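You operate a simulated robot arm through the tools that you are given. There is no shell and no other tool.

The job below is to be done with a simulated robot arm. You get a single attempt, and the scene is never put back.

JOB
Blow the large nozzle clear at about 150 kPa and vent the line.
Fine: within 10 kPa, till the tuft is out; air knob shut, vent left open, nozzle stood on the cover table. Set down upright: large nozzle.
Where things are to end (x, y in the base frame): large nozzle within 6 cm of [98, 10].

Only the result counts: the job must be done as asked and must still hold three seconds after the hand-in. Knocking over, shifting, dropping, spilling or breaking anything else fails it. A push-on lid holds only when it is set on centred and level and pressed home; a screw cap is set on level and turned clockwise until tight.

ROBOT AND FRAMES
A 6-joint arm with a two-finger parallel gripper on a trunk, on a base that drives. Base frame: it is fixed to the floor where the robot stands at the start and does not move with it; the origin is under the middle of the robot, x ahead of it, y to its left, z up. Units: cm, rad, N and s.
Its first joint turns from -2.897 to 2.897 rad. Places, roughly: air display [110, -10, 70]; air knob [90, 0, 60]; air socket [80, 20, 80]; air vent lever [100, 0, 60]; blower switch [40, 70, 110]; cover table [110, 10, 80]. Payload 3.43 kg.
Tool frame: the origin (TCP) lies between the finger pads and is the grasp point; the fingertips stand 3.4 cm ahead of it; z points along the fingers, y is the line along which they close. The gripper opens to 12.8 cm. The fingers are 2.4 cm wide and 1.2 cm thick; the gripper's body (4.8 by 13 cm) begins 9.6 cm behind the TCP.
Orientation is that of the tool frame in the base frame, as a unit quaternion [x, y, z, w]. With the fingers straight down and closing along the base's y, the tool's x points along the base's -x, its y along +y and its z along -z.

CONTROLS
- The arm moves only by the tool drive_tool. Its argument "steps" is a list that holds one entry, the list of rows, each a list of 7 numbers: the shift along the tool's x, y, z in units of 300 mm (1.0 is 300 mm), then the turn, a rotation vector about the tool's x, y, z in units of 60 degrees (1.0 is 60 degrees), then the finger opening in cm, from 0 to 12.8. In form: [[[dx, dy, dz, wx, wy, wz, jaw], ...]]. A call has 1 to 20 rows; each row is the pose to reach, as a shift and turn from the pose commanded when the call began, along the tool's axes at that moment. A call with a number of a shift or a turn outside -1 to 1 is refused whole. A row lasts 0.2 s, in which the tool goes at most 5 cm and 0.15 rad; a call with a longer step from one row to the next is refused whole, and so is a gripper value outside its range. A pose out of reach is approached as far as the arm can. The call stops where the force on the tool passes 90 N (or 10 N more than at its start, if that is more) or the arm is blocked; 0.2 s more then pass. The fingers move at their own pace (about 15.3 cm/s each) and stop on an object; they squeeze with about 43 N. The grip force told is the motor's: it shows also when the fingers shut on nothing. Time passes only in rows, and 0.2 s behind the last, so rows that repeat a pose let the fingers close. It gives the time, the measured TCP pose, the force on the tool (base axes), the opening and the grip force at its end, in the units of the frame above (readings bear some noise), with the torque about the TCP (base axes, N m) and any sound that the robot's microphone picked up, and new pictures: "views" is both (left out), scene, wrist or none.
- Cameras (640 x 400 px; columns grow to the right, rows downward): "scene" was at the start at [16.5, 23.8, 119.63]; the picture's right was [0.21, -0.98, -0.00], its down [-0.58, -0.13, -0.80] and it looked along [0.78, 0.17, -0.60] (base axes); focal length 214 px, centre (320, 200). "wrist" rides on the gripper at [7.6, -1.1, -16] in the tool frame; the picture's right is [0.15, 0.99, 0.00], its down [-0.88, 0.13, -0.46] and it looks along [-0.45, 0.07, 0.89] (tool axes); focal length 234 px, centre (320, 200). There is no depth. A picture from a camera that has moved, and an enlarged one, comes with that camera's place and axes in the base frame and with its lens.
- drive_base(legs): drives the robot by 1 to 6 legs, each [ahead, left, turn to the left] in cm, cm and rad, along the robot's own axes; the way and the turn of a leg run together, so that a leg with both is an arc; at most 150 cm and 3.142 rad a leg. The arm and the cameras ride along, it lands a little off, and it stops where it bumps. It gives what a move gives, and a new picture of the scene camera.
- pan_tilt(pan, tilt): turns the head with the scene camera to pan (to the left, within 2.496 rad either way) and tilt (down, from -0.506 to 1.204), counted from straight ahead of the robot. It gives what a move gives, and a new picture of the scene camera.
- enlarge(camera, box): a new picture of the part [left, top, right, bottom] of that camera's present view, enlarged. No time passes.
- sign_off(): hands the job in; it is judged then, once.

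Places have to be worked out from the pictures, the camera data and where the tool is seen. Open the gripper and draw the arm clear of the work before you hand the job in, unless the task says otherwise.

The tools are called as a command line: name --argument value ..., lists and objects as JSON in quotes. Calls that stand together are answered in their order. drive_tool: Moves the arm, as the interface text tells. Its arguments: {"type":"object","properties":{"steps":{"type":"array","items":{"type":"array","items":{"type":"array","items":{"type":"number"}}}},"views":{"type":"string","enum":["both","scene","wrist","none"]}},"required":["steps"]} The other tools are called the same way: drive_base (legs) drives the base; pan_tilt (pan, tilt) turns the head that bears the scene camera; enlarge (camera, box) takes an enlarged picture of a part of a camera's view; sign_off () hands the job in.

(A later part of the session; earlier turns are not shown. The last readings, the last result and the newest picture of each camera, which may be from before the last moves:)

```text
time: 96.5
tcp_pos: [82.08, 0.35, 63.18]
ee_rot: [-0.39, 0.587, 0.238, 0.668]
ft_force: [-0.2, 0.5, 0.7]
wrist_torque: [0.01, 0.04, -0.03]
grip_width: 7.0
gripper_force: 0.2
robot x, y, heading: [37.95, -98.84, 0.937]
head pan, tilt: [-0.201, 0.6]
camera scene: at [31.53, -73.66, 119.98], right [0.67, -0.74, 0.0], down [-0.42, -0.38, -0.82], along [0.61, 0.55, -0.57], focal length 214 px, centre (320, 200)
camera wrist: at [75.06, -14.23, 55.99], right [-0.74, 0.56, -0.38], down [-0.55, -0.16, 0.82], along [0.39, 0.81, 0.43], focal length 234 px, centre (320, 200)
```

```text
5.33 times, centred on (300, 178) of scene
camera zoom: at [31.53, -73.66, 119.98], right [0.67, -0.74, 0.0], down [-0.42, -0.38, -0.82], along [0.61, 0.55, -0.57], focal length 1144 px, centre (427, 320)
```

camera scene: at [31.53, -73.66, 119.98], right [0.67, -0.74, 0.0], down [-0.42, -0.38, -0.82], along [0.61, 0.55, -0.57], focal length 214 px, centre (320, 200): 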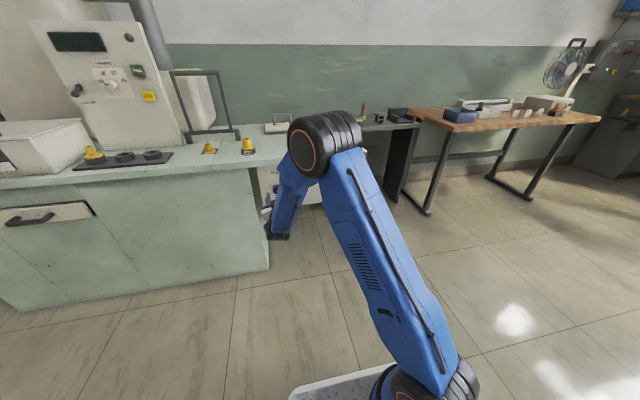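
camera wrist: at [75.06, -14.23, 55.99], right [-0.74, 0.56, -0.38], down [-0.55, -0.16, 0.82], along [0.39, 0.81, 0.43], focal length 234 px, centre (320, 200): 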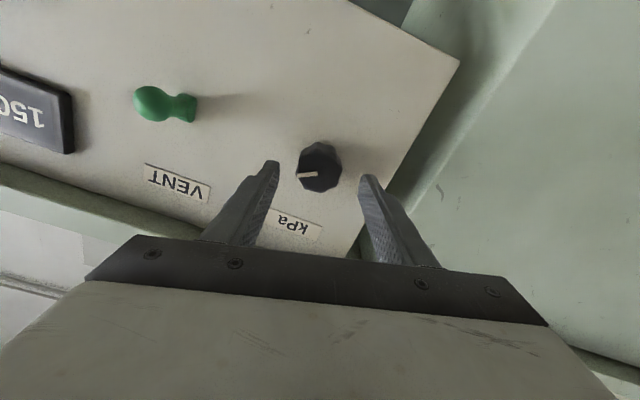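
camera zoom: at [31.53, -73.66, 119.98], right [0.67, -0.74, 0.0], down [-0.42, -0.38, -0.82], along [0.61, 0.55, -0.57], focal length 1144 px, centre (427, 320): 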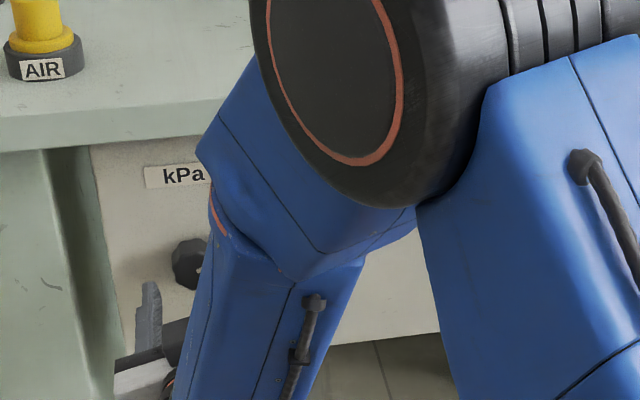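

Aligned with no reach flags. I'll advance 3.75 cm and grip.

drive_tool --steps '[[[0.006, -0.004, 0.06, 0, 0, 0, 7], [0.006, -0.004, 0.125, 0, 0, 0, 7], [0.006, -0.004, 0.125, 0, 0, 0, 5.5], [0.006, -0.004, 0.125, 0, 0, 0, 4.5], [0.006, -0.004, 0.125, 0, 0, 0, 3.8], [0.006, -0.004, 0.125, 0, 0, 0, 3.5], [0.006, -0.004, 0.125, 0, 0, 0, 3.5]]]' --views "wrist"

drive_tool --steps '[[[0, 0, 0, 0, 0, -0.13, 3.5], [0, 0, 0, 0, 0, -0.26, 3.5], [0, 0, 0, 0, 0, -0.39, 3.5], [0, 0, 0, 0, 0, -0.52, 3.5], [0, 0, 0, 0, 0, -0.65, 3.5], [0, 0, 0, 0, 0, -0.78, 3.5], [0, 0, 0, 0, 0, -0.91, 3.5], [0, 0, 0, 0, 0, -0.91, 3.5]]]' --views "wrist"

```text
time: 98.1
tcp_pos: [84.53, 3.3, 62.93]
ee_rot: [-0.391, 0.587, 0.237, 0.668]
ft_force: [0.7, 6.9, 0.3]
wrist_torque: [-0.17, 0.1, 1.63]
grip_width: 4.19
gripper_force: 45.1
robot x, y, heading: [38.01, -99.02, 0.934]
head pan, tilt: [-0.201, 0.6]
camera wrist: at [77.47, -11.28, 55.84], right [-0.74, 0.56, -0.38], down [-0.55, -0.16, 0.82], along [0.39, 0.82, 0.43], focal length 234 px, centre (320, 200)
```

wrist: 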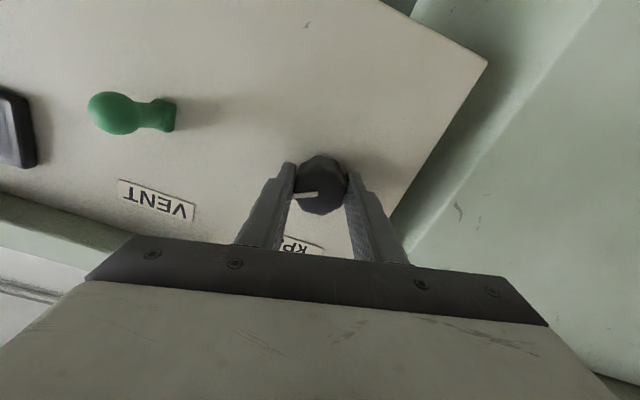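

```text
time: 99.9
tcp_pos: [84.66, 3.33, 63.05]
ee_rot: [-0.617, 0.342, -0.096, 0.702]
ft_force: [-29.1, -16.6, -0.7]
wrist_torque: [-1.03, 0.74, 0.93]
grip_width: 4.13
gripper_force: 44.8
robot x, y, heading: [38.03, -98.92, 0.935]
head pan, tilt: [-0.201, 0.6]
camera wrist: at [81.19, -13.99, 61.24], right [-0.17, 0.14, -0.98], down [-0.97, 0.15, 0.2], along [0.18, 0.98, 0.11], focal length 234 px, centre (320, 200)
```

wrist: 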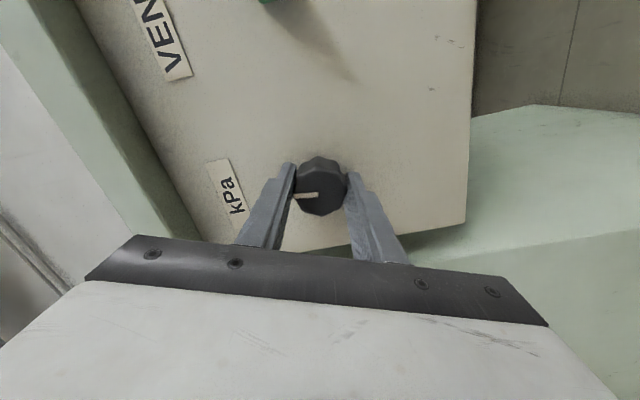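

The knob follows. I'll continue counter-clockwise another 55°, and then 50° more if reach allows.

drive_tool --steps '[[[0, 0, 0, 0, 0, -0.13, 3.5], [0, 0, 0, 0, 0, -0.26, 3.5], [0, 0, 0, 0, 0, -0.39, 3.5], [0, 0, 0, 0, 0, -0.52, 3.5], [0, 0, 0, 0, 0, -0.65, 3.5], [0, 0, 0, 0, 0, -0.78, 3.5], [0, 0, 0, 0, 0, -0.91, 3.5], [0, 0, 0, 0, 0, -0.91, 3.5]]]' --views "wrist"

drive_tool --steps '[[[0, 0, 0, 0, 0, -0.1, 3.5], [0, 0, 0, 0, 0, -0.2, 3.5], [0, 0, 0, 0, 0, -0.3, 3.5], [0, 0, 0, 0, 0, -0.4, 3.5], [0, 0, 0, 0, 0, -0.5, 3.5], [0, 0, 0, 0, 0, -0.6, 3.5], [0, 0, 0, 0, 0, -0.7, 3.5], [0, 0, 0, 0, 0, -0.7, 3.5]]]' --views "wrist"

```text
time: 101.7
tcp_pos: [84.8, 3.41, 62.99]
ee_rot: [0.704, -0.022, 0.408, -0.581]
ft_force: [-14.1, 12.2, 8.2]
wrist_torque: [0.92, -0.64, 0.38]
grip_width: 4.11
gripper_force: 44.6
robot x, y, heading: [37.75, -99.16, 0.938]
head pan, tilt: [-0.201, 0.6]
camera wrist: at [79.8, -12.96, 68.09], right [0.54, -0.39, -0.75], down [-0.8, 0.04, -0.6], along [0.26, 0.92, -0.3], focal length 234 px, centre (320, 200)
```

wrist: 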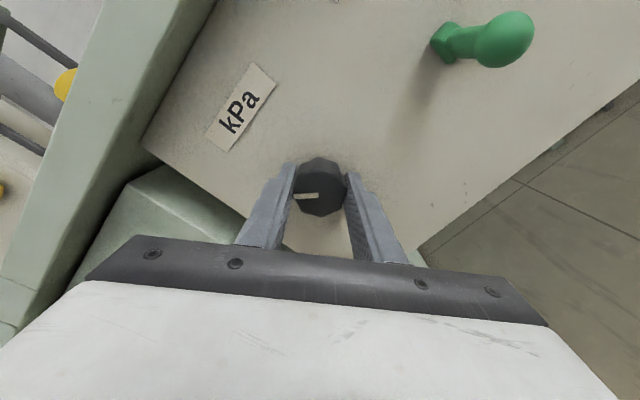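

```text
time: 103.5
tcp_pos: [84.72, 3.36, 63.15]
ee_rot: [0.665, 0.232, 0.589, -0.397]
ft_force: [-14.3, 30.1, 24.9]
wrist_torque: [0.83, -0.53, 1.83]
grip_width: 4.15
gripper_force: 44.5
robot x, y, heading: [38.24, -99.14, 0.932]
head pan, tilt: [-0.201, 0.6]
camera wrist: at [75.84, -10.03, 70.67], right [0.8, -0.59, -0.11], down [-0.35, -0.3, -0.89], along [0.5, 0.75, -0.45], focal length 234 px, centre (320, 200)
```

wrist: 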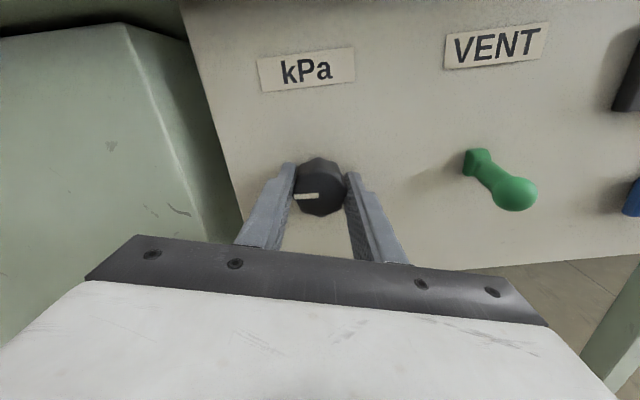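

About 151° turned back; the pointer is at 9 o'clock and shut was near 8 o'clock. I'll continue in small steps toward the stop.

drive_tool --steps '[[[0, 0, 0, 0, 0, -0.06, 3.5], [0, 0, 0, 0, 0, -0.12, 3.5], [0, 0, 0, 0, 0, -0.18, 3.5], [0, 0, 0, 0, 0, -0.24, 3.5], [0, 0, 0, 0, 0, -0.3, 3.5], [0, 0, 0, 0, 0, -0.3, 3.5]]]' --views "wrist"

```text
time: 104.9
tcp_pos: [84.62, 3.21, 63.08]
ee_rot: [0.621, 0.334, 0.644, -0.299]
ft_force: [-22.8, 38.3, 29.3]
wrist_torque: [0.49, -0.25, 1.97]
grip_width: 4.16
gripper_force: 44.2
robot x, y, heading: [37.63, -99.02, 0.932]
head pan, tilt: [-0.201, 0.6]
camera wrist: at [73.89, -8.59, 70.54], right [0.78, -0.59, 0.2], down [-0.12, -0.47, -0.87], along [0.61, 0.66, -0.44], focal length 234 px, centre (320, 200)
```

wrist: 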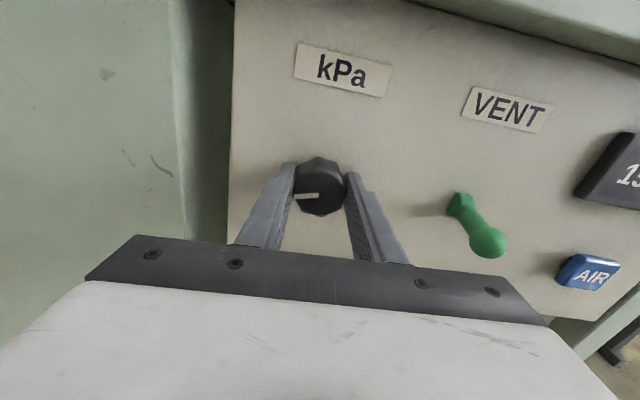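

The knob still follows without slipping (~169°). A bit further to find the hard stop.

drive_tool --steps '[[[0, 0, 0, 0, 0, -0.06, 3.5], [0, 0, 0, 0, 0, -0.12, 3.5], [0, 0, 0, 0, 0, -0.18, 3.5], [0, 0, 0, 0, 0, -0.24, 3.5], [0, 0, 0, 0, 0, -0.24, 3.5]]]' --views "wrist"

enlarge --camera "wrist" --box '[240, 110, 400, 230]'

```text
time: 106.1
tcp_pos: [84.6, 3.29, 62.97]
ee_rot: [0.574, 0.41, 0.675, -0.216]
ft_force: [-26.8, 40.8, 22.0]
wrist_torque: [0.14, -0.15, 1.92]
grip_width: 4.15
gripper_force: 45.0
robot x, y, heading: [37.86, -99.13, 0.934]
head pan, tilt: [-0.201, 0.6]
camera wrist: at [72.41, -7.56, 69.8], right [0.72, -0.54, 0.44], down [0.04, -0.6, -0.8], along [0.7, 0.59, -0.4], focal length 234 px, centre (320, 200)
```

wrist: 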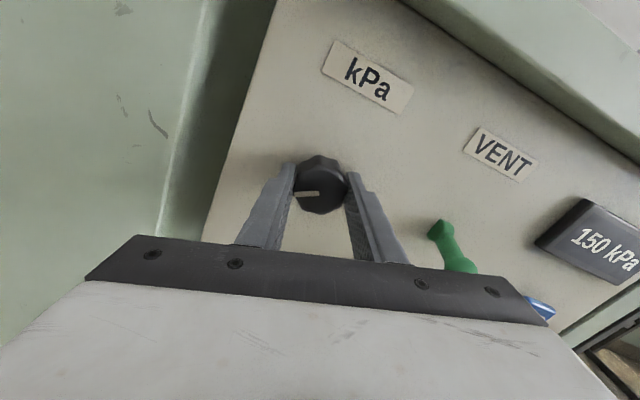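

```text
3.33 times, centred on (320, 170) of wrist
camera zoom: at [72.41, -7.56, 69.8], right [0.72, -0.54, 0.44], down [0.04, -0.6, -0.8], along [0.7, 0.59, -0.4], focal length 781 px, centre (320, 300)
```

zoom: 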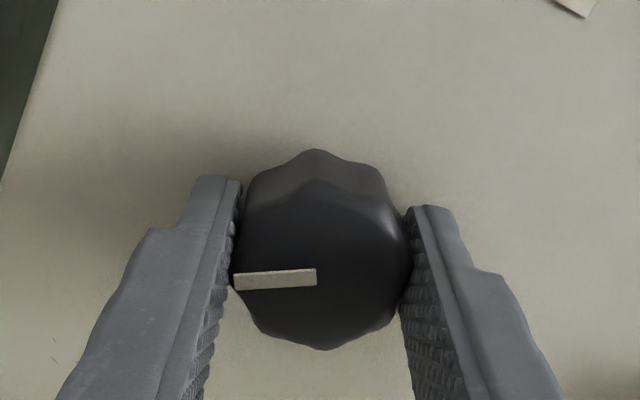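

The pointer is now about at its starting angle (≈30° below left). I'll try another 10° to feel the stop.

drive_tool --steps '[[[0, 0, 0, 0, 0, -0.06, 3.5], [0, 0, 0, 0, 0, -0.12, 3.5], [0, 0, 0, 0, 0, -0.18, 3.5], [0, 0, 0, 0, 0, -0.18, 3.5]]]' --views "wrist"

enlarge --camera "wrist" --box '[240, 110, 400, 230]'

```text
time: 107.1
tcp_pos: [84.7, 3.22, 62.72]
ee_rot: [0.535, 0.462, 0.691, -0.15]
ft_force: [-35.1, 5.6, -11.1]
wrist_torque: [-0.25, 0.95, 2.13]
grip_width: 4.18
gripper_force: 44.4
robot x, y, heading: [37.76, -99.54, 0.935]
head pan, tilt: [-0.201, 0.6]
camera wrist: at [71.56, -6.87, 68.84], right [0.64, -0.48, 0.6], down [0.16, -0.69, -0.71], along [0.75, 0.55, -0.36], focal length 234 px, centre (320, 200)
```

wrist: 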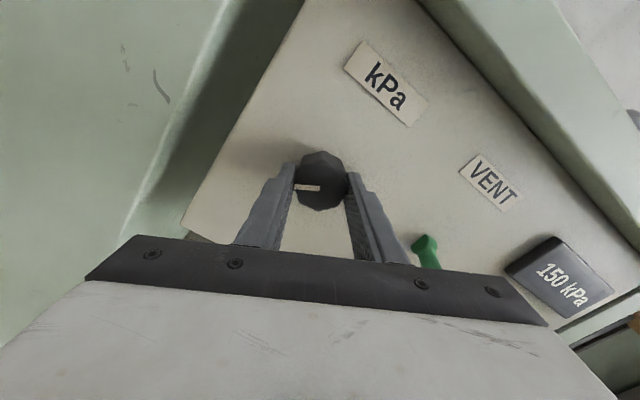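

```text
3.33 times, centred on (320, 170) of wrist
camera zoom: at [71.56, -6.87, 68.84], right [0.64, -0.48, 0.6], down [0.16, -0.69, -0.71], along [0.75, 0.55, -0.36], focal length 781 px, centre (320, 300)
```

zoom: 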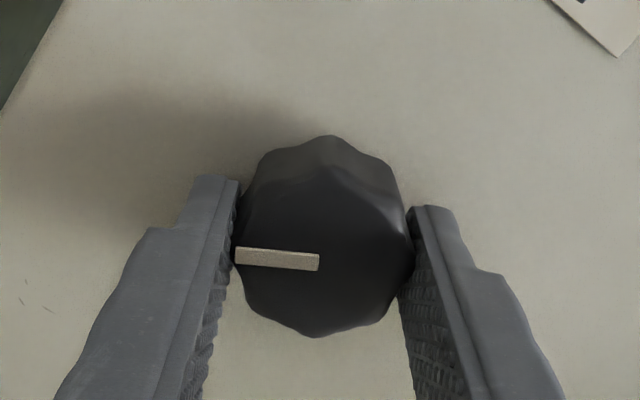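

The fingers now slip on the knob, so it is at its closed stop. I'll release it and retreat.

drive_tool --steps '[[[0, 0, 0, 0, 0, -0.17, 7], [0, 0, 0, 0, 0, -0.17, 7], [0, 0, -0.06, 0, 0, -0.17, 7], [0, 0, -0.14, 0, 0, -0.17, 7], [0, 0, -0.26, 0, 0, -0.17, 7], [0, 0, -0.3, 0, 0, -0.17, 4], [0, 0, -0.3, 0, 0, -0.17, 0]]]'

enlarge --camera "wrist" --box '[240, 80, 400, 200]'

enlarge --camera "scene" --box '[240, 140, 360, 215]'

```text
refused: row 1 steps farther than a row can; nothing moved
```

```text
3.33 times, centred on (320, 140) of wrist
camera zoom: at [71.56, -6.87, 68.84], right [0.64, -0.48, 0.6], down [0.16, -0.69, -0.71], along [0.75, 0.55, -0.36], focal length 781 px, centre (320, 400)
```

zoom: 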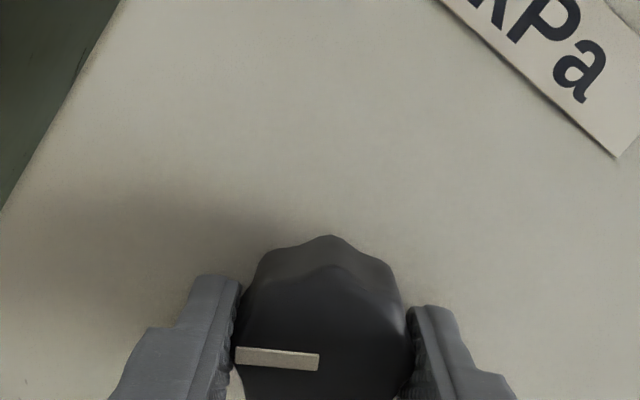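

```text
5.33 times, centred on (300, 178) of scene
camera zoom: at [31.48, -73.62, 119.97], right [0.67, -0.74, 0.0], down [-0.42, -0.38, -0.82], along [0.61, 0.55, -0.57], focal length 1144 px, centre (427, 320)
```

zoom: 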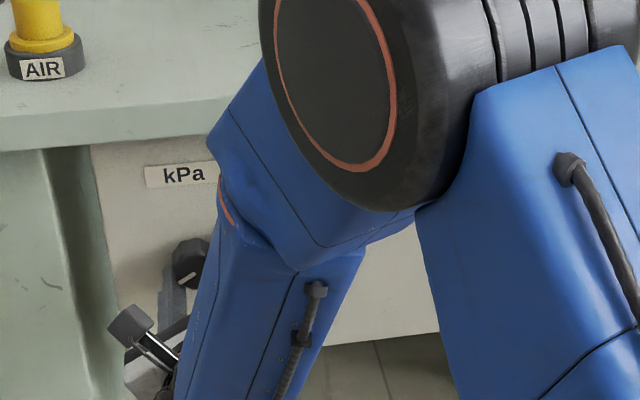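

That row had a stray rotation value, so it was refused. I'll retry with no rotation: open, then retreat straight back.

drive_tool --steps '[[[0, 0, 0, 0, 0, 0, 7], [0, 0, 0, 0, 0, 0, 7], [0, 0, -0.07, 0, 0, 0, 7], [0, 0, -0.17, 0, 0, 0, 7], [0, 0, -0.27, 0, 0, 0, 7], [0, 0, -0.37, 0, 0, 0, 4], [0, 0, -0.37, 0, 0, 0, 0]]]'

enlarge --camera "scene" --box '[240, 140, 360, 215]'

```text
time: 108.7
tcp_pos: [78.07, -5.6, 62.9]
ee_rot: [0.534, 0.46, 0.693, -0.151]
ft_force: [0.6, 0.0, 0.7]
wrist_torque: [-0.03, 0.01, -0.02]
grip_width: 0.01
gripper_force: 32.6
robot x, y, heading: [37.89, -98.99, 0.936]
head pan, tilt: [-0.201, 0.6]
camera scene: at [31.53, -73.65, 119.98], right [0.67, -0.74, 0.0], down [-0.42, -0.38, -0.83], along [0.61, 0.55, -0.57], focal length 214 px, centre (320, 200)
camera wrist: at [64.87, -15.66, 68.98], right [0.64, -0.48, 0.6], down [0.16, -0.68, -0.71], along [0.75, 0.55, -0.36], focal length 234 px, centre (320, 200)
```

scene: 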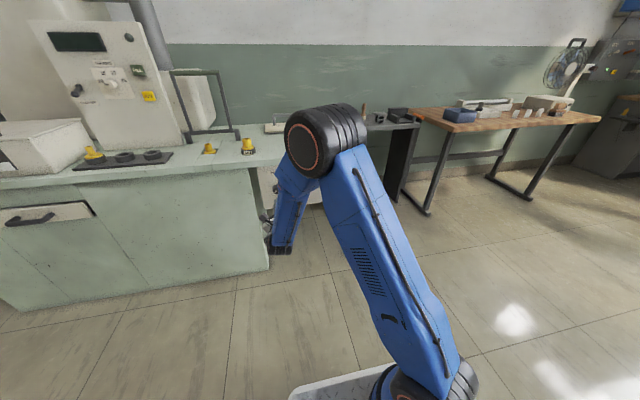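
wrist: 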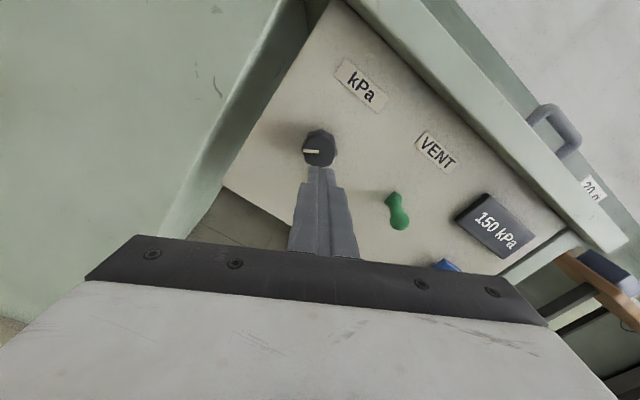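

```text
5.33 times, centred on (300, 178) of scene
camera zoom: at [31.53, -73.65, 119.98], right [0.67, -0.74, 0.0], down [-0.42, -0.38, -0.83], along [0.61, 0.55, -0.57], focal length 1144 px, centre (427, 320)
```

zoom: 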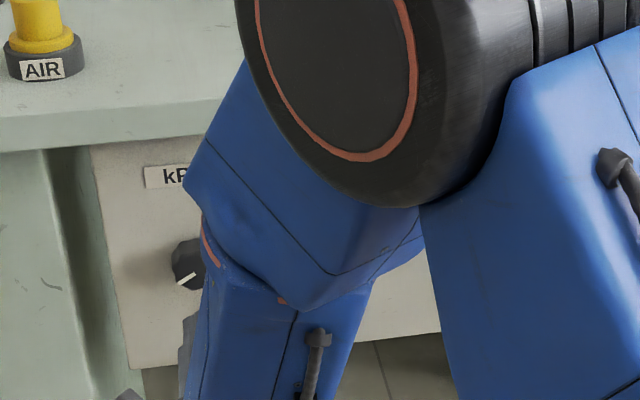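

The knob is shut at its original angle. Now to open the vent: I'll move closed fingers under the lever ball.

drive_tool --steps '[[[-0.096, 0.074, 0, 0, 0, 0, 0], [-0.192, 0.148, 0, 0, 0, 0, 0], [-0.288, 0.222, 0, 0, 0, 0, 0], [-0.384, 0.296, 0, 0, 0, 0, 0], [-0.384, 0.296, 0, 0, 0, 0, 0]]]'

enlarge --camera "scene" --box '[240, 140, 360, 215]'

```text
time: 109.9
tcp_pos: [88.82, -13.5, 57.02]
ee_rot: [0.534, 0.46, 0.693, -0.151]
ft_force: [0.3, -0.4, -1.0]
wrist_torque: [-0.01, 0.0, -0.01]
grip_width: 0.01
gripper_force: 33.3
robot x, y, heading: [38.02, -99.15, 0.936]
head pan, tilt: [-0.201, 0.6]
camera scene: at [31.54, -73.66, 119.98], right [0.67, -0.74, 0.0], down [-0.42, -0.38, -0.82], along [0.61, 0.55, -0.57], focal length 214 px, centre (320, 200)
camera wrist: at [75.57, -23.57, 63.15], right [0.64, -0.48, 0.6], down [0.16, -0.68, -0.71], along [0.75, 0.55, -0.36], focal length 234 px, centre (320, 200)
```

scene: 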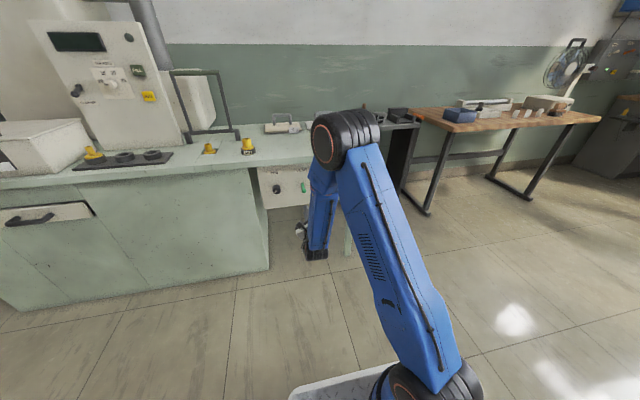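
wrist: 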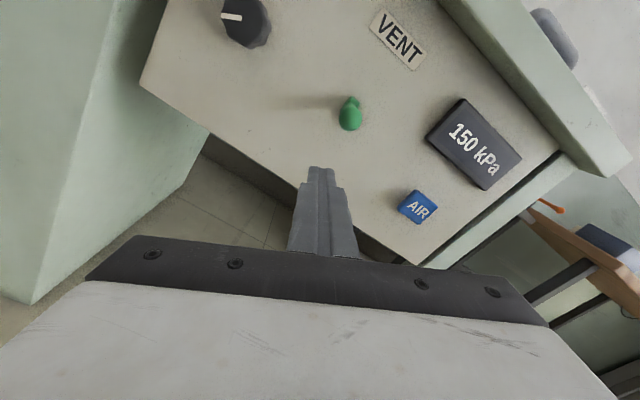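

```text
5.33 times, centred on (300, 178) of scene
camera zoom: at [31.54, -73.66, 119.98], right [0.67, -0.74, 0.0], down [-0.42, -0.38, -0.82], along [0.61, 0.55, -0.57], focal length 1144 px, centre (427, 320)
```

zoom: 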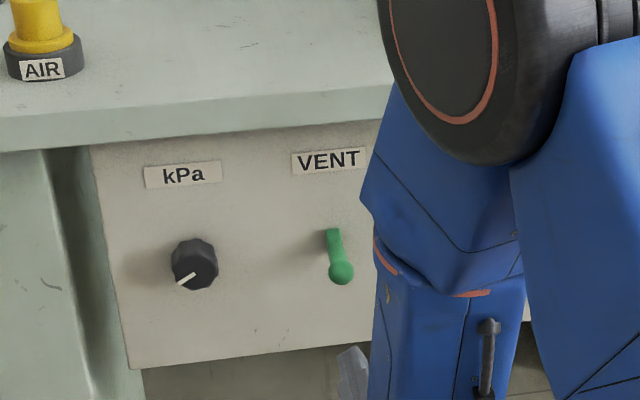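

Positioned the same as the first time. Going in under the ball and lifting 4.9 cm.

drive_tool --steps '[[[0, 0, 0.09, 0, 0, 0, 0], [0, 0, 0.18, 0, 0, 0, 0], [0, 0, 0.273, 0, 0, 0, 0], [0, 0, 0.273, 0, 0, 0, 0], [0.029, 0.016, 0.273, 0, 0, 0, 0], [0.058, 0.032, 0.273, 0, 0, 0, 0], [0.088, 0.048, 0.273, 0, 0, 0, 0], [0.117, 0.063, 0.273, 0, 0, 0, 0], [0.144, 0.078, 0.273, 0, 0, 0, 0], [0.144, 0.078, 0.273, 0, 0, 0, 0]]]'

enlarge --camera "scene" --box '[240, 140, 360, 215]'

```text
time: 112.1
tcp_pos: [93.64, -6.98, 61.82]
ee_rot: [0.535, 0.461, 0.692, -0.151]
ft_force: [-2.4, -1.9, -11.9]
wrist_torque: [-0.26, 0.25, 0.03]
grip_width: 0.0
gripper_force: 33.5
robot x, y, heading: [37.9, -98.93, 0.933]
head pan, tilt: [-0.201, 0.6]
camera scene: at [31.56, -73.62, 119.98], right [0.67, -0.74, 0.0], down [-0.42, -0.38, -0.82], along [0.61, 0.55, -0.57], focal length 214 px, centre (320, 200)
camera wrist: at [80.46, -17.03, 67.98], right [0.64, -0.48, 0.6], down [0.16, -0.68, -0.71], along [0.75, 0.55, -0.36], focal length 234 px, centre (320, 200)
```

scene: 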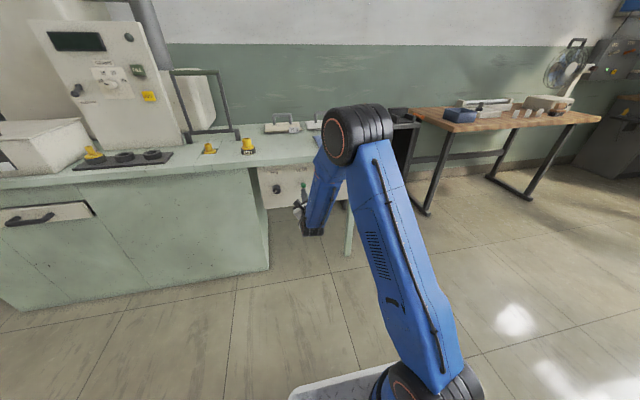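
wrist: 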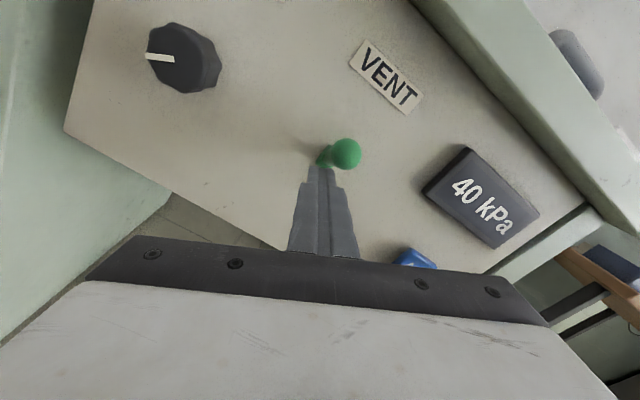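

```text
5.33 times, centred on (300, 178) of scene
camera zoom: at [31.56, -73.62, 119.98], right [0.67, -0.74, 0.0], down [-0.42, -0.38, -0.82], along [0.61, 0.55, -0.57], focal length 1144 px, centre (427, 320)
```

zoom: 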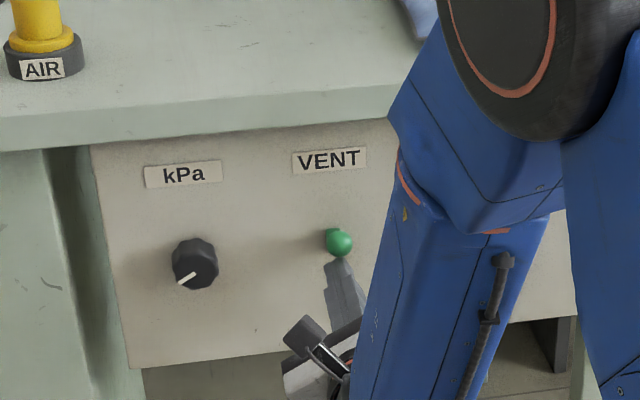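

The vent is open and pressure is falling through 40. I'll ease down, withdraw, and watch it go to zero.

drive_tool --steps '[[[-0.012, -0.006, 0, 0, 0, 0, 0], [-0.012, -0.006, -0.1, 0, 0, 0, 0], [-0.012, -0.006, -0.2, 0, 0, 0, 0], [-0.012, -0.006, -0.3, 0, 0, 0, 0], [-0.012, -0.006, -0.3, 0, 0, 0, 0], [-0.012, -0.006, -0.3, 0, 0, 0, 0], [-0.012, -0.006, -0.3, 0, 0, 0, 0], [-0.012, -0.006, -0.3, 0, 0, 0, 0]]]'

enlarge --camera "wrist" --box '[200, 20, 560, 245]'

```text
time: 113.9
tcp_pos: [88.34, -14.1, 61.58]
ee_rot: [0.534, 0.461, 0.692, -0.152]
ft_force: [-0.3, -0.2, -0.3]
wrist_torque: [-0.01, 0.0, -0.02]
grip_width: 0.0
gripper_force: 32.9
robot x, y, heading: [37.99, -98.8, 0.937]
head pan, tilt: [-0.201, 0.6]
camera scene: at [31.54, -73.66, 119.98], right [0.67, -0.74, 0.0], down [-0.42, -0.38, -0.82], along [0.61, 0.55, -0.57], focal length 214 px, centre (320, 200)
camera wrist: at [75.17, -24.09, 67.64], right [0.64, -0.48, 0.6], down [0.16, -0.68, -0.71], along [0.75, 0.55, -0.36], focal length 234 px, centre (320, 200)
```

scene: 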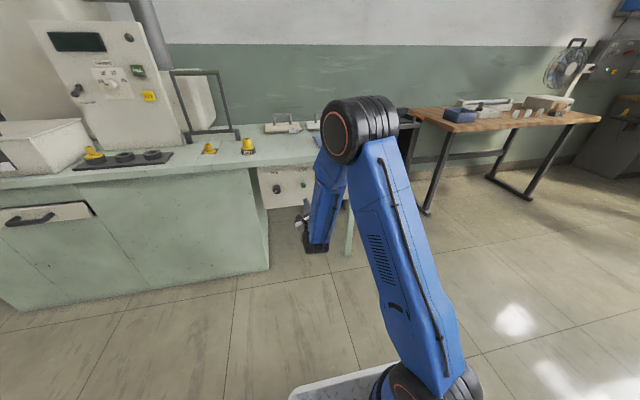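
wrist: 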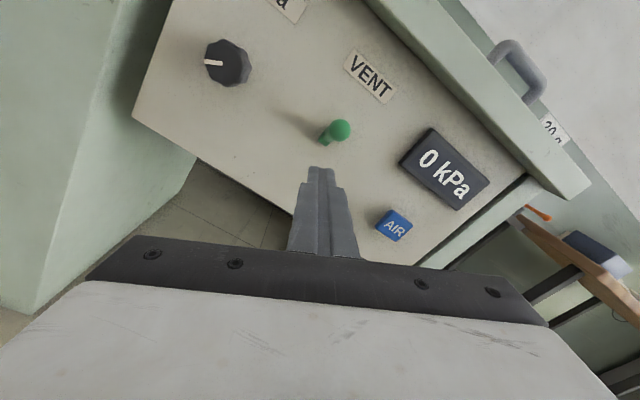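

```text
1.78 times, centred on (380, 132) of wrist
camera zoom: at [75.17, -24.09, 67.64], right [0.64, -0.48, 0.6], down [0.16, -0.68, -0.71], along [0.75, 0.55, -0.36], focal length 416 px, centre (213, 320)
```

zoom: 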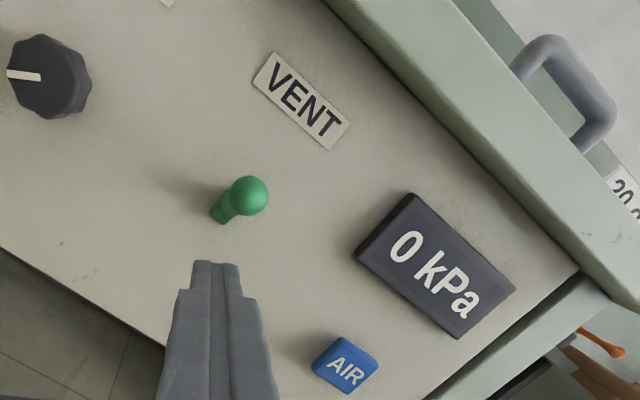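

The line reads 0 kPa with the knob shut and vent open. Next is the nozzle, with its top at about (81.7, 18.4, 86.7) and the table at z≈80.5; I'll raise the hand clear in front of the table first.

drive_tool --steps '[[[0, 0, -0.1, 0, 0, 0, 0], [0.13, 0.07, -0.15, 0, 0, 0, 0], [0.26, 0.14, -0.15, 0, 0, 0, 0], [0.39, 0.21, -0.15, 0, 0, 0, 0], [0.52, 0.28, -0.15, 0, 0, 0, 0], [0.65, 0.35, -0.15, 0, 0, 0, 0], [0.78, 0.42, -0.15, 0, 0, 0, 0], [0.9, 0.49, -0.15, 0, 0, 0, 0], [0.9, 0.49, -0.15, 0, 0, 0, 0]]]'

```text
time: 115.9
tcp_pos: [85.3, -17.82, 92.24]
ee_rot: [0.533, 0.462, 0.692, -0.151]
ft_force: [0.0, -0.5, -0.2]
wrist_torque: [0.03, 0.01, 0.03]
grip_width: 0.02
gripper_force: 32.9
robot x, y, heading: [38.04, -99.05, 0.934]
head pan, tilt: [-0.201, 0.6]
camera scene: at [31.54, -73.66, 119.98], right [0.67, -0.74, 0.0], down [-0.42, -0.38, -0.83], along [0.61, 0.55, -0.56], focal length 214 px, centre (320, 200)
camera wrist: at [72.13, -27.8, 98.41], right [0.64, -0.48, 0.6], down [0.16, -0.68, -0.71], along [0.75, 0.55, -0.36], focal length 234 px, centre (320, 200)
```

scene: 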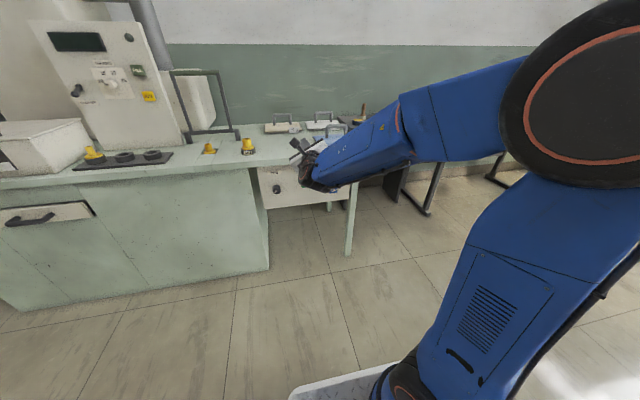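
wrist: 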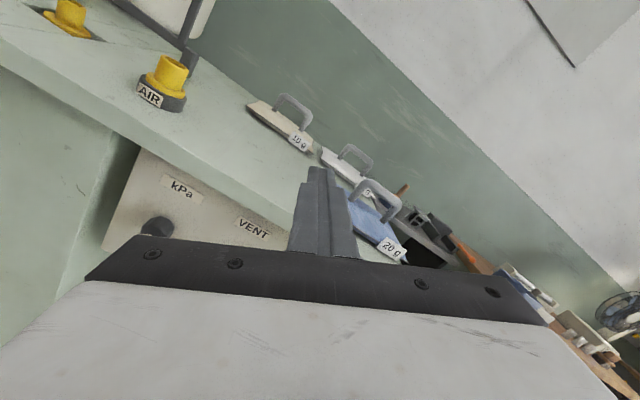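

Clear. I'll raise another 12 cm while pitching the hand down 58°.

drive_tool --steps '[[[0.1, 0.05, 0, 0, 0, 0, 2], [0.2, 0.11, 0, 0.065, -0.12, 0, 5], [0.3, 0.16, 0, 0.13, -0.24, 0, 8], [0.36, 0.19, 0, 0.195, -0.36, 0, 8], [0.36, 0.19, 0, 0.26, -0.48, 0, 8], [0.36, 0.19, 0, 0.325, -0.6, 0, 8], [0.36, 0.19, 0, 0.39, -0.72, 0, 8], [0.36, 0.19, 0, 0.455, -0.84, 0, 8], [0.36, 0.19, 0, 0.455, -0.84, 0, 8]]]'

```text
time: 117.9
tcp_pos: [78.6, -16.96, 101.26]
ee_rot: [0.743, 0.598, 0.296, -0.05]
ft_force: [0.3, -0.6, -0.7]
wrist_torque: [-0.01, -0.01, 0.01]
grip_width: 8.03
gripper_force: 0.1
out of reach, approached as far as the arm can: row 6, 7, 8, 9
robot x, y, heading: [38.31, -98.74, 0.93]
head pan, tilt: [-0.201, 0.6]
camera scene: at [31.53, -73.67, 119.98], right [0.67, -0.74, 0.0], down [-0.42, -0.38, -0.83], along [0.61, 0.55, -0.56], focal length 214 px, centre (320, 200)
camera wrist: at [72.41, -16.94, 117.94], right [0.92, -0.15, 0.35], down [-0.15, -0.99, -0.03], along [0.35, -0.02, -0.94], focal length 234 px, centre (320, 200)
```

scene: 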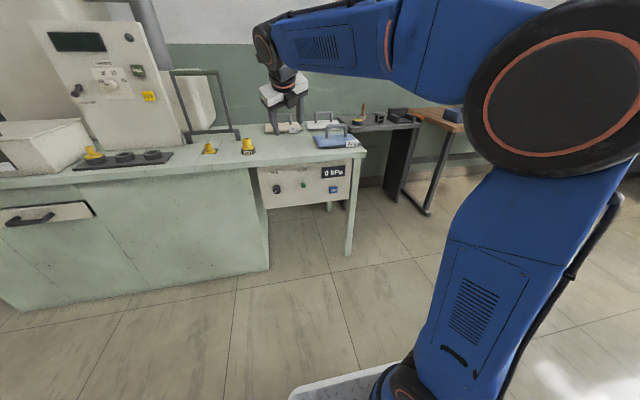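
wrist: 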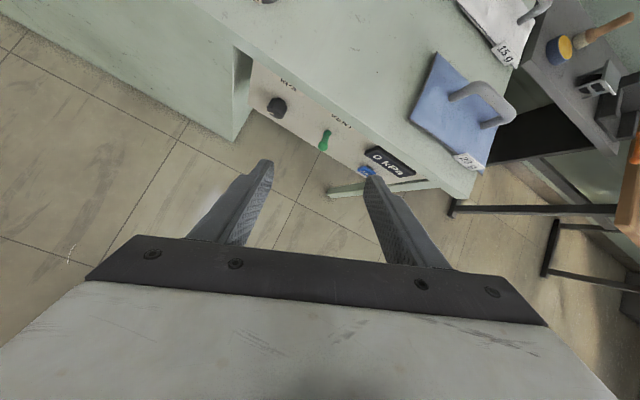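

Pitched 55° down so far. I'll continue the remaining 35° to vertical.

drive_tool --steps '[[[0, 0, 0, 0.057, -0.102, 0, 8], [0, 0, 0, 0.114, -0.204, 0, 8], [0, 0, 0, 0.171, -0.306, 0, 8], [0, 0, 0, 0.228, -0.408, 0, 8], [0, 0, 0, 0.285, -0.509, 0, 8], [0, 0, 0, 0.285, -0.509, 0, 8]]]'

```text
time: 119.3
tcp_pos: [70.83, -15.2, 101.2]
ee_rot: [0.803, 0.596, 0.005, 0.006]
ft_force: [-0.3, 0.3, -0.3]
wrist_torque: [0.0, -0.02, 0.01]
grip_width: 7.98
gripper_force: 0.3
out of reach, approached as far as the arm can: row 1, 2, 3, 4, 5, 6
robot x, y, heading: [37.91, -99.07, 0.929]
head pan, tilt: [-0.201, 0.6]
camera scene: at [31.53, -73.67, 119.98], right [0.67, -0.74, 0.0], down [-0.42, -0.38, -0.83], along [0.61, 0.55, -0.57], focal length 214 px, centre (320, 200)
camera wrist: at [71.8, -7.65, 117.27], right [0.99, -0.15, 0.02], down [-0.14, -0.88, 0.46], along [-0.05, -0.45, -0.89], focal length 234 px, centre (320, 200)
```

scene: 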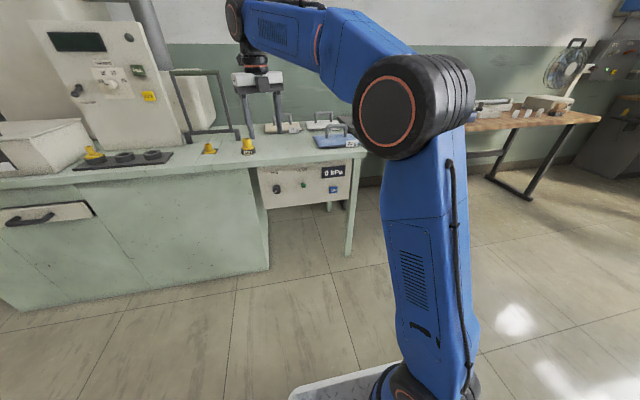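
wrist: 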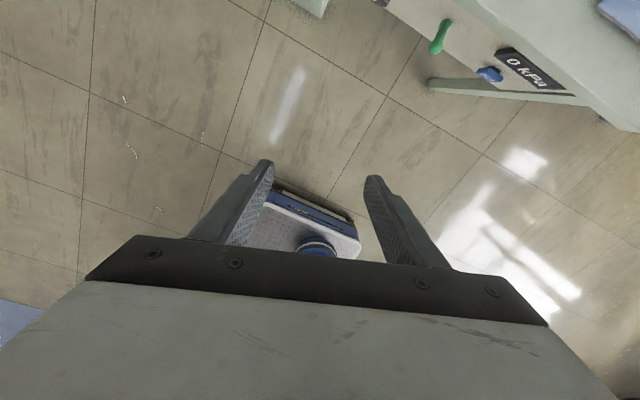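

Pointing straight down now, but the wrist is wound about 200° around. I'll unwind it +180° in free space.

drive_tool --steps '[[[0, 0, 0, 0, 0, 0.14, 8], [0, 0, 0, 0, 0, 0.28, 8], [0, 0, 0, 0, 0, 0.42, 8], [0, 0, 0, 0, 0, 0.56, 8], [0, 0, 0, 0, 0, 0.7, 8], [0, 0, 0, 0, 0, 0.84, 8], [0, 0, 0, 0, 0, 0.98, 8], [0, 0, 0, 0, 0, 0.98, 8]]]' --views "none"

drive_tool --steps '[[[0, 0, 0, 0, 0, 0.14, 8], [0, 0, 0, 0, 0, 0.28, 8], [0, 0, 0, 0, 0, 0.42, 8], [0, 0, 0, 0, 0, 0.56, 8], [0, 0, 0, 0, 0, 0.7, 8], [0, 0, 0, 0, 0, 0.84, 8], [0, 0, 0, 0, 0, 0.98, 8], [0, 0, 0, 0, 0, 0.98, 8]]]' --views "none"

drive_tool --steps '[[[0, 0, 0, 0, 0, 0.14, 8], [0, 0, 0, 0, 0, 0.28, 8], [0, 0, 0, 0, 0, 0.42, 8], [0, 0, 0, 0, 0, 0.56, 8], [0, 0, 0, 0, 0, 0.7, 8], [0, 0, 0, 0, 0, 0.84, 8], [0, 0, 0, 0, 0, 0.98, 8], [0, 0, 0, 0, 0, 0.98, 8]]]'

```text
time: 121.1
tcp_pos: [70.9, -15.03, 101.54]
ee_rot: [0.992, 0.124, 0.009, 0.002]
ft_force: [-0.4, -0.3, -0.5]
wrist_torque: [0.04, 0.01, 0.02]
grip_width: 8.02
gripper_force: 0.0
robot x, y, heading: [37.83, -99.33, 0.928]
head pan, tilt: [-0.201, 0.6]
```

```text
time: 122.9
tcp_pos: [70.9, -14.98, 101.57]
ee_rot: [0.925, -0.38, 0.008, -0.002]
ft_force: [-0.3, -0.7, 0.0]
wrist_torque: [0.01, -0.02, 0.0]
grip_width: 7.99
gripper_force: 0.1
robot x, y, heading: [38.09, -99.07, 0.932]
head pan, tilt: [-0.201, 0.6]
```

```text
time: 124.7
tcp_pos: [70.92, -15.06, 101.6]
ee_rot: [-0.62, 0.785, -0.006, 0.006]
ft_force: [0.7, 0.0, 0.4]
wrist_torque: [0.01, 0.01, 0.0]
grip_width: 7.99
gripper_force: 0.0
robot x, y, heading: [37.71, -99.27, 0.935]
head pan, tilt: [-0.201, 0.6]
camera scene: at [31.54, -73.66, 119.98], right [0.67, -0.74, 0.0], down [-0.42, -0.38, -0.83], along [0.61, 0.55, -0.57], focal length 214 px, centre (320, 200)
camera wrist: at [70.11, -22.65, 117.62], right [-1.0, 0.09, -0.02], down [0.07, 0.89, 0.46], along [0.06, 0.45, -0.89], focal length 234 px, centre (320, 200)
```

scene: 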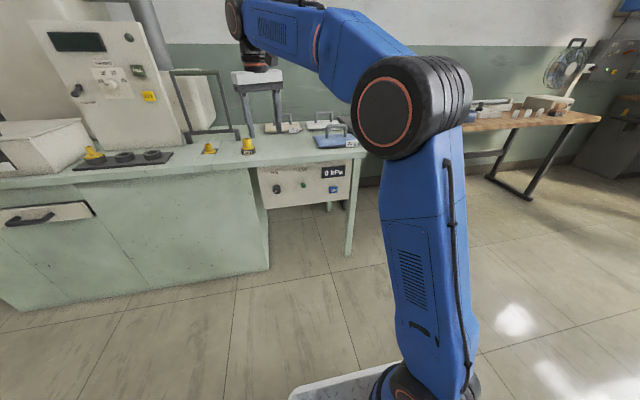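
wrist: 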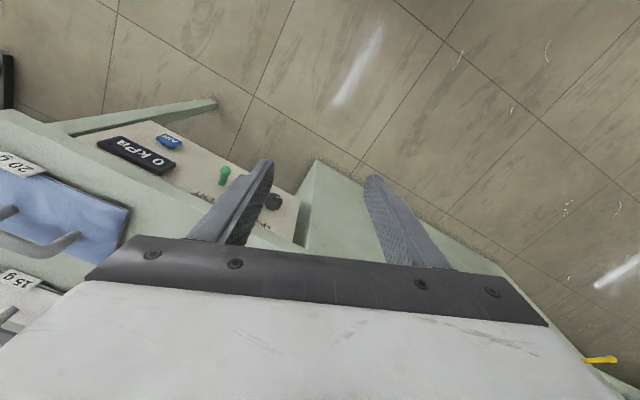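

Wrist unwound and pointing down with no reach flags. I'll drive left and forward so both the nozzle and its target are comfortably in reach.

drive_base --legs '[[0, 20, 0], [24, 0, 0]]'

enlarge --camera "wrist" --box '[0, 0, 640, 400]'

```text
time: 127.7
tcp_pos: [68.8, 16.48, 101.58]
ee_rot: [-0.621, 0.784, -0.006, 0.006]
ft_force: [1.4, 0.1, 0.0]
wrist_torque: [0.0, -0.02, -0.01]
grip_width: 8.03
gripper_force: 0.0
robot x, y, heading: [35.94, -67.66, 0.939]
head pan, tilt: [-0.201, 0.6]
camera scene: at [29.52, -42.3, 119.98], right [0.67, -0.74, 0.0], down [-0.42, -0.38, -0.82], along [0.61, 0.55, -0.57], focal length 214 px, centre (320, 200)
```

scene: 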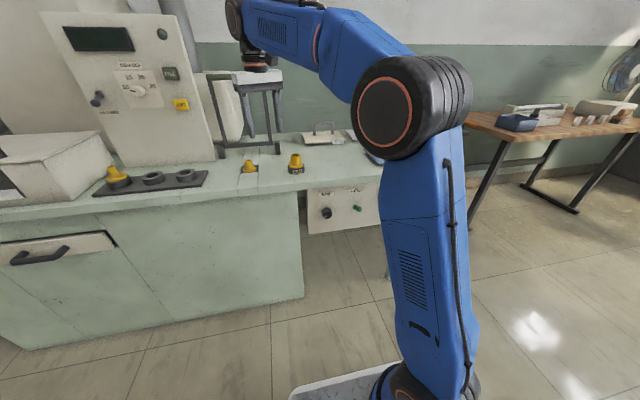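

```text
1.00 times, centred on (320, 200) of wrist (not enlarged: the box is as wide or as high as the picture)
camera zoom: at [67.93, 8.85, 117.62], right [-1.0, 0.08, -0.02], down [0.07, 0.89, 0.46], along [0.05, 0.45, -0.89], focal length 234 px, centre (320, 200)
```

zoom: 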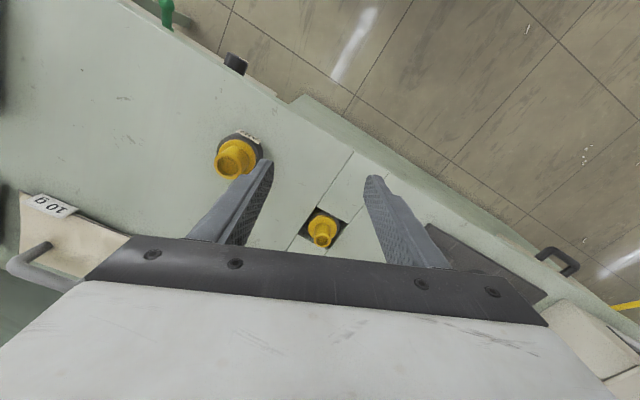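

The nozzle is in the wrist view at about (81, 18). I'll move the TCP over it at this height and check alignment.

drive_tool --steps '[[[-0.047, -0.133, 0, 0, 0, 0, 8], [-0.095, -0.265, 0, 0, 0, 0, 8], [-0.142, -0.398, 0, 0, 0, 0, 8], [-0.142, -0.398, 0.1, 0, 0, 0, 8], [-0.142, -0.398, 0.18, 0, 0, 0, 8], [-0.142, -0.398, 0.18, 0, 0, 0, 8]]]'

enlarge --camera "wrist" --box '[200, 80, 440, 230]'

enlarge --camera "scene" --box '[220, 80, 380, 190]'

```text
time: 129.1
tcp_pos: [81.39, 18.06, 96.26]
ee_rot: [-0.621, 0.783, -0.006, 0.007]
ft_force: [0.2, 0.3, -0.2]
wrist_torque: [-0.01, -0.01, -0.03]
grip_width: 7.99
gripper_force: 0.0
robot x, y, heading: [36.41, -67.82, 0.934]
head pan, tilt: [-0.201, 0.6]
camera scene: at [29.53, -42.3, 119.98], right [0.67, -0.74, 0.0], down [-0.42, -0.38, -0.82], along [0.61, 0.55, -0.57], focal length 214 px, centre (320, 200)
camera wrist: at [80.62, 10.32, 112.31], right [-1.0, 0.08, -0.02], down [0.07, 0.89, 0.46], along [0.05, 0.45, -0.89], focal length 234 px, centre (320, 200)
```

scene: 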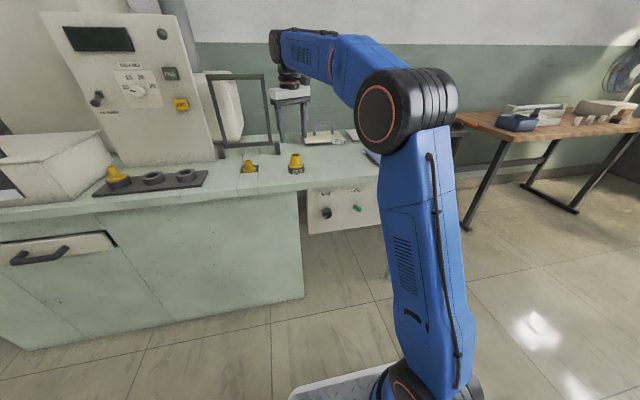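
wrist: 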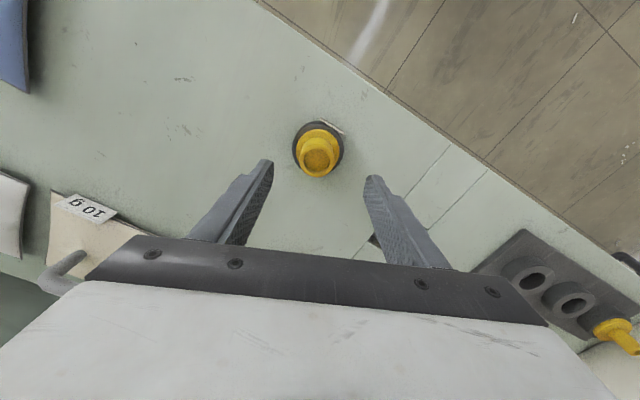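

```text
2.67 times, centred on (320, 155) of wrist
camera zoom: at [80.62, 10.32, 112.31], right [-1.0, 0.08, -0.02], down [0.07, 0.89, 0.46], along [0.05, 0.45, -0.89], focal length 624 px, centre (320, 320)
```

zoom: 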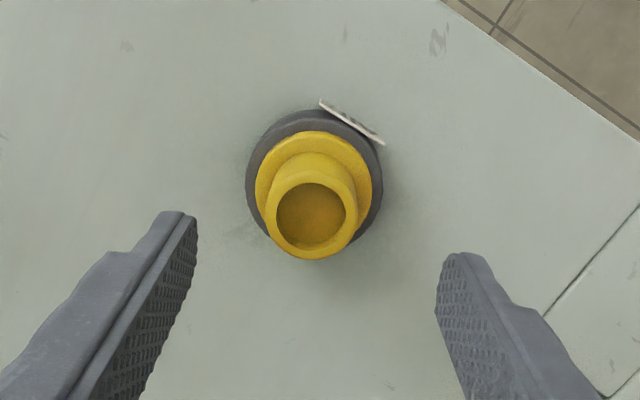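

```text
3.64 times, centred on (300, 135) of scene
camera zoom: at [29.53, -42.3, 119.98], right [0.67, -0.74, 0.0], down [-0.42, -0.38, -0.82], along [0.61, 0.55, -0.57], focal length 780 px, centre (393, 436)
```

zoom: 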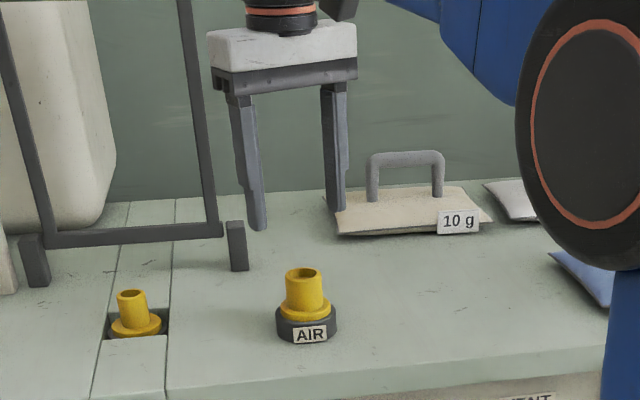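

The nozzle is only about 0.4 cm off the tool axis. I'll correct that and the slight tilt, then descend so the fingertips end just above the flange, at TCP z≈88.

drive_tool --steps '[[[-0.012, -0.004, 0.05, -0.017, 0.004, 0, 8], [-0.012, -0.004, 0.12, -0.017, 0.004, 0, 8], [-0.012, -0.004, 0.19, -0.017, 0.004, 0, 8], [-0.012, -0.004, 0.25, -0.017, 0.004, 0, 8], [-0.012, -0.004, 0.275, -0.017, 0.004, 0, 8], [-0.012, -0.004, 0.275, -0.017, 0.004, 0, 8]]]'

enlarge --camera "scene" --box '[240, 110, 360, 185]'

```text
time: 130.5
tcp_pos: [81.76, 18.35, 88.07]
ee_rot: [-0.621, 0.783, -0.001, 0.0]
ft_force: [0.2, 0.3, 0.6]
wrist_torque: [-0.02, 0.0, 0.03]
grip_width: 7.99
gripper_force: 0.0
robot x, y, heading: [36.0, -68.01, 0.937]
head pan, tilt: [-0.201, 0.6]
camera scene: at [29.53, -42.3, 119.98], right [0.67, -0.74, 0.0], down [-0.42, -0.38, -0.82], along [0.61, 0.55, -0.57], focal length 214 px, centre (320, 200)
camera wrist: at [81.19, 10.65, 104.15], right [-1.0, 0.08, 0.0], down [0.07, 0.89, 0.45], along [0.04, 0.45, -0.89], focal length 234 px, centre (320, 200)
```

scene: 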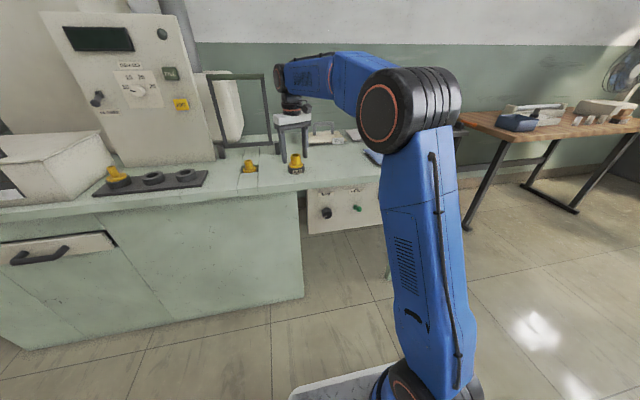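
wrist: 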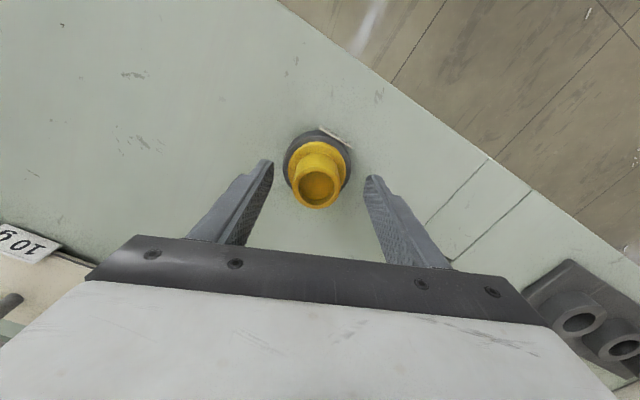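

```text
5.33 times, centred on (300, 148) of scene
camera zoom: at [29.53, -42.3, 119.98], right [0.67, -0.74, 0.0], down [-0.42, -0.38, -0.82], along [0.61, 0.55, -0.57], focal length 1144 px, centre (427, 480)
```

zoom: 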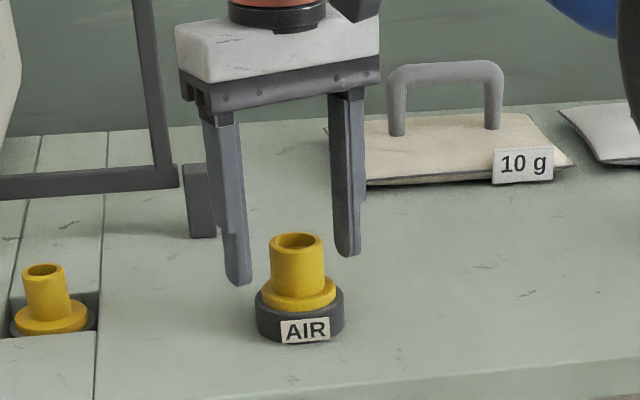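

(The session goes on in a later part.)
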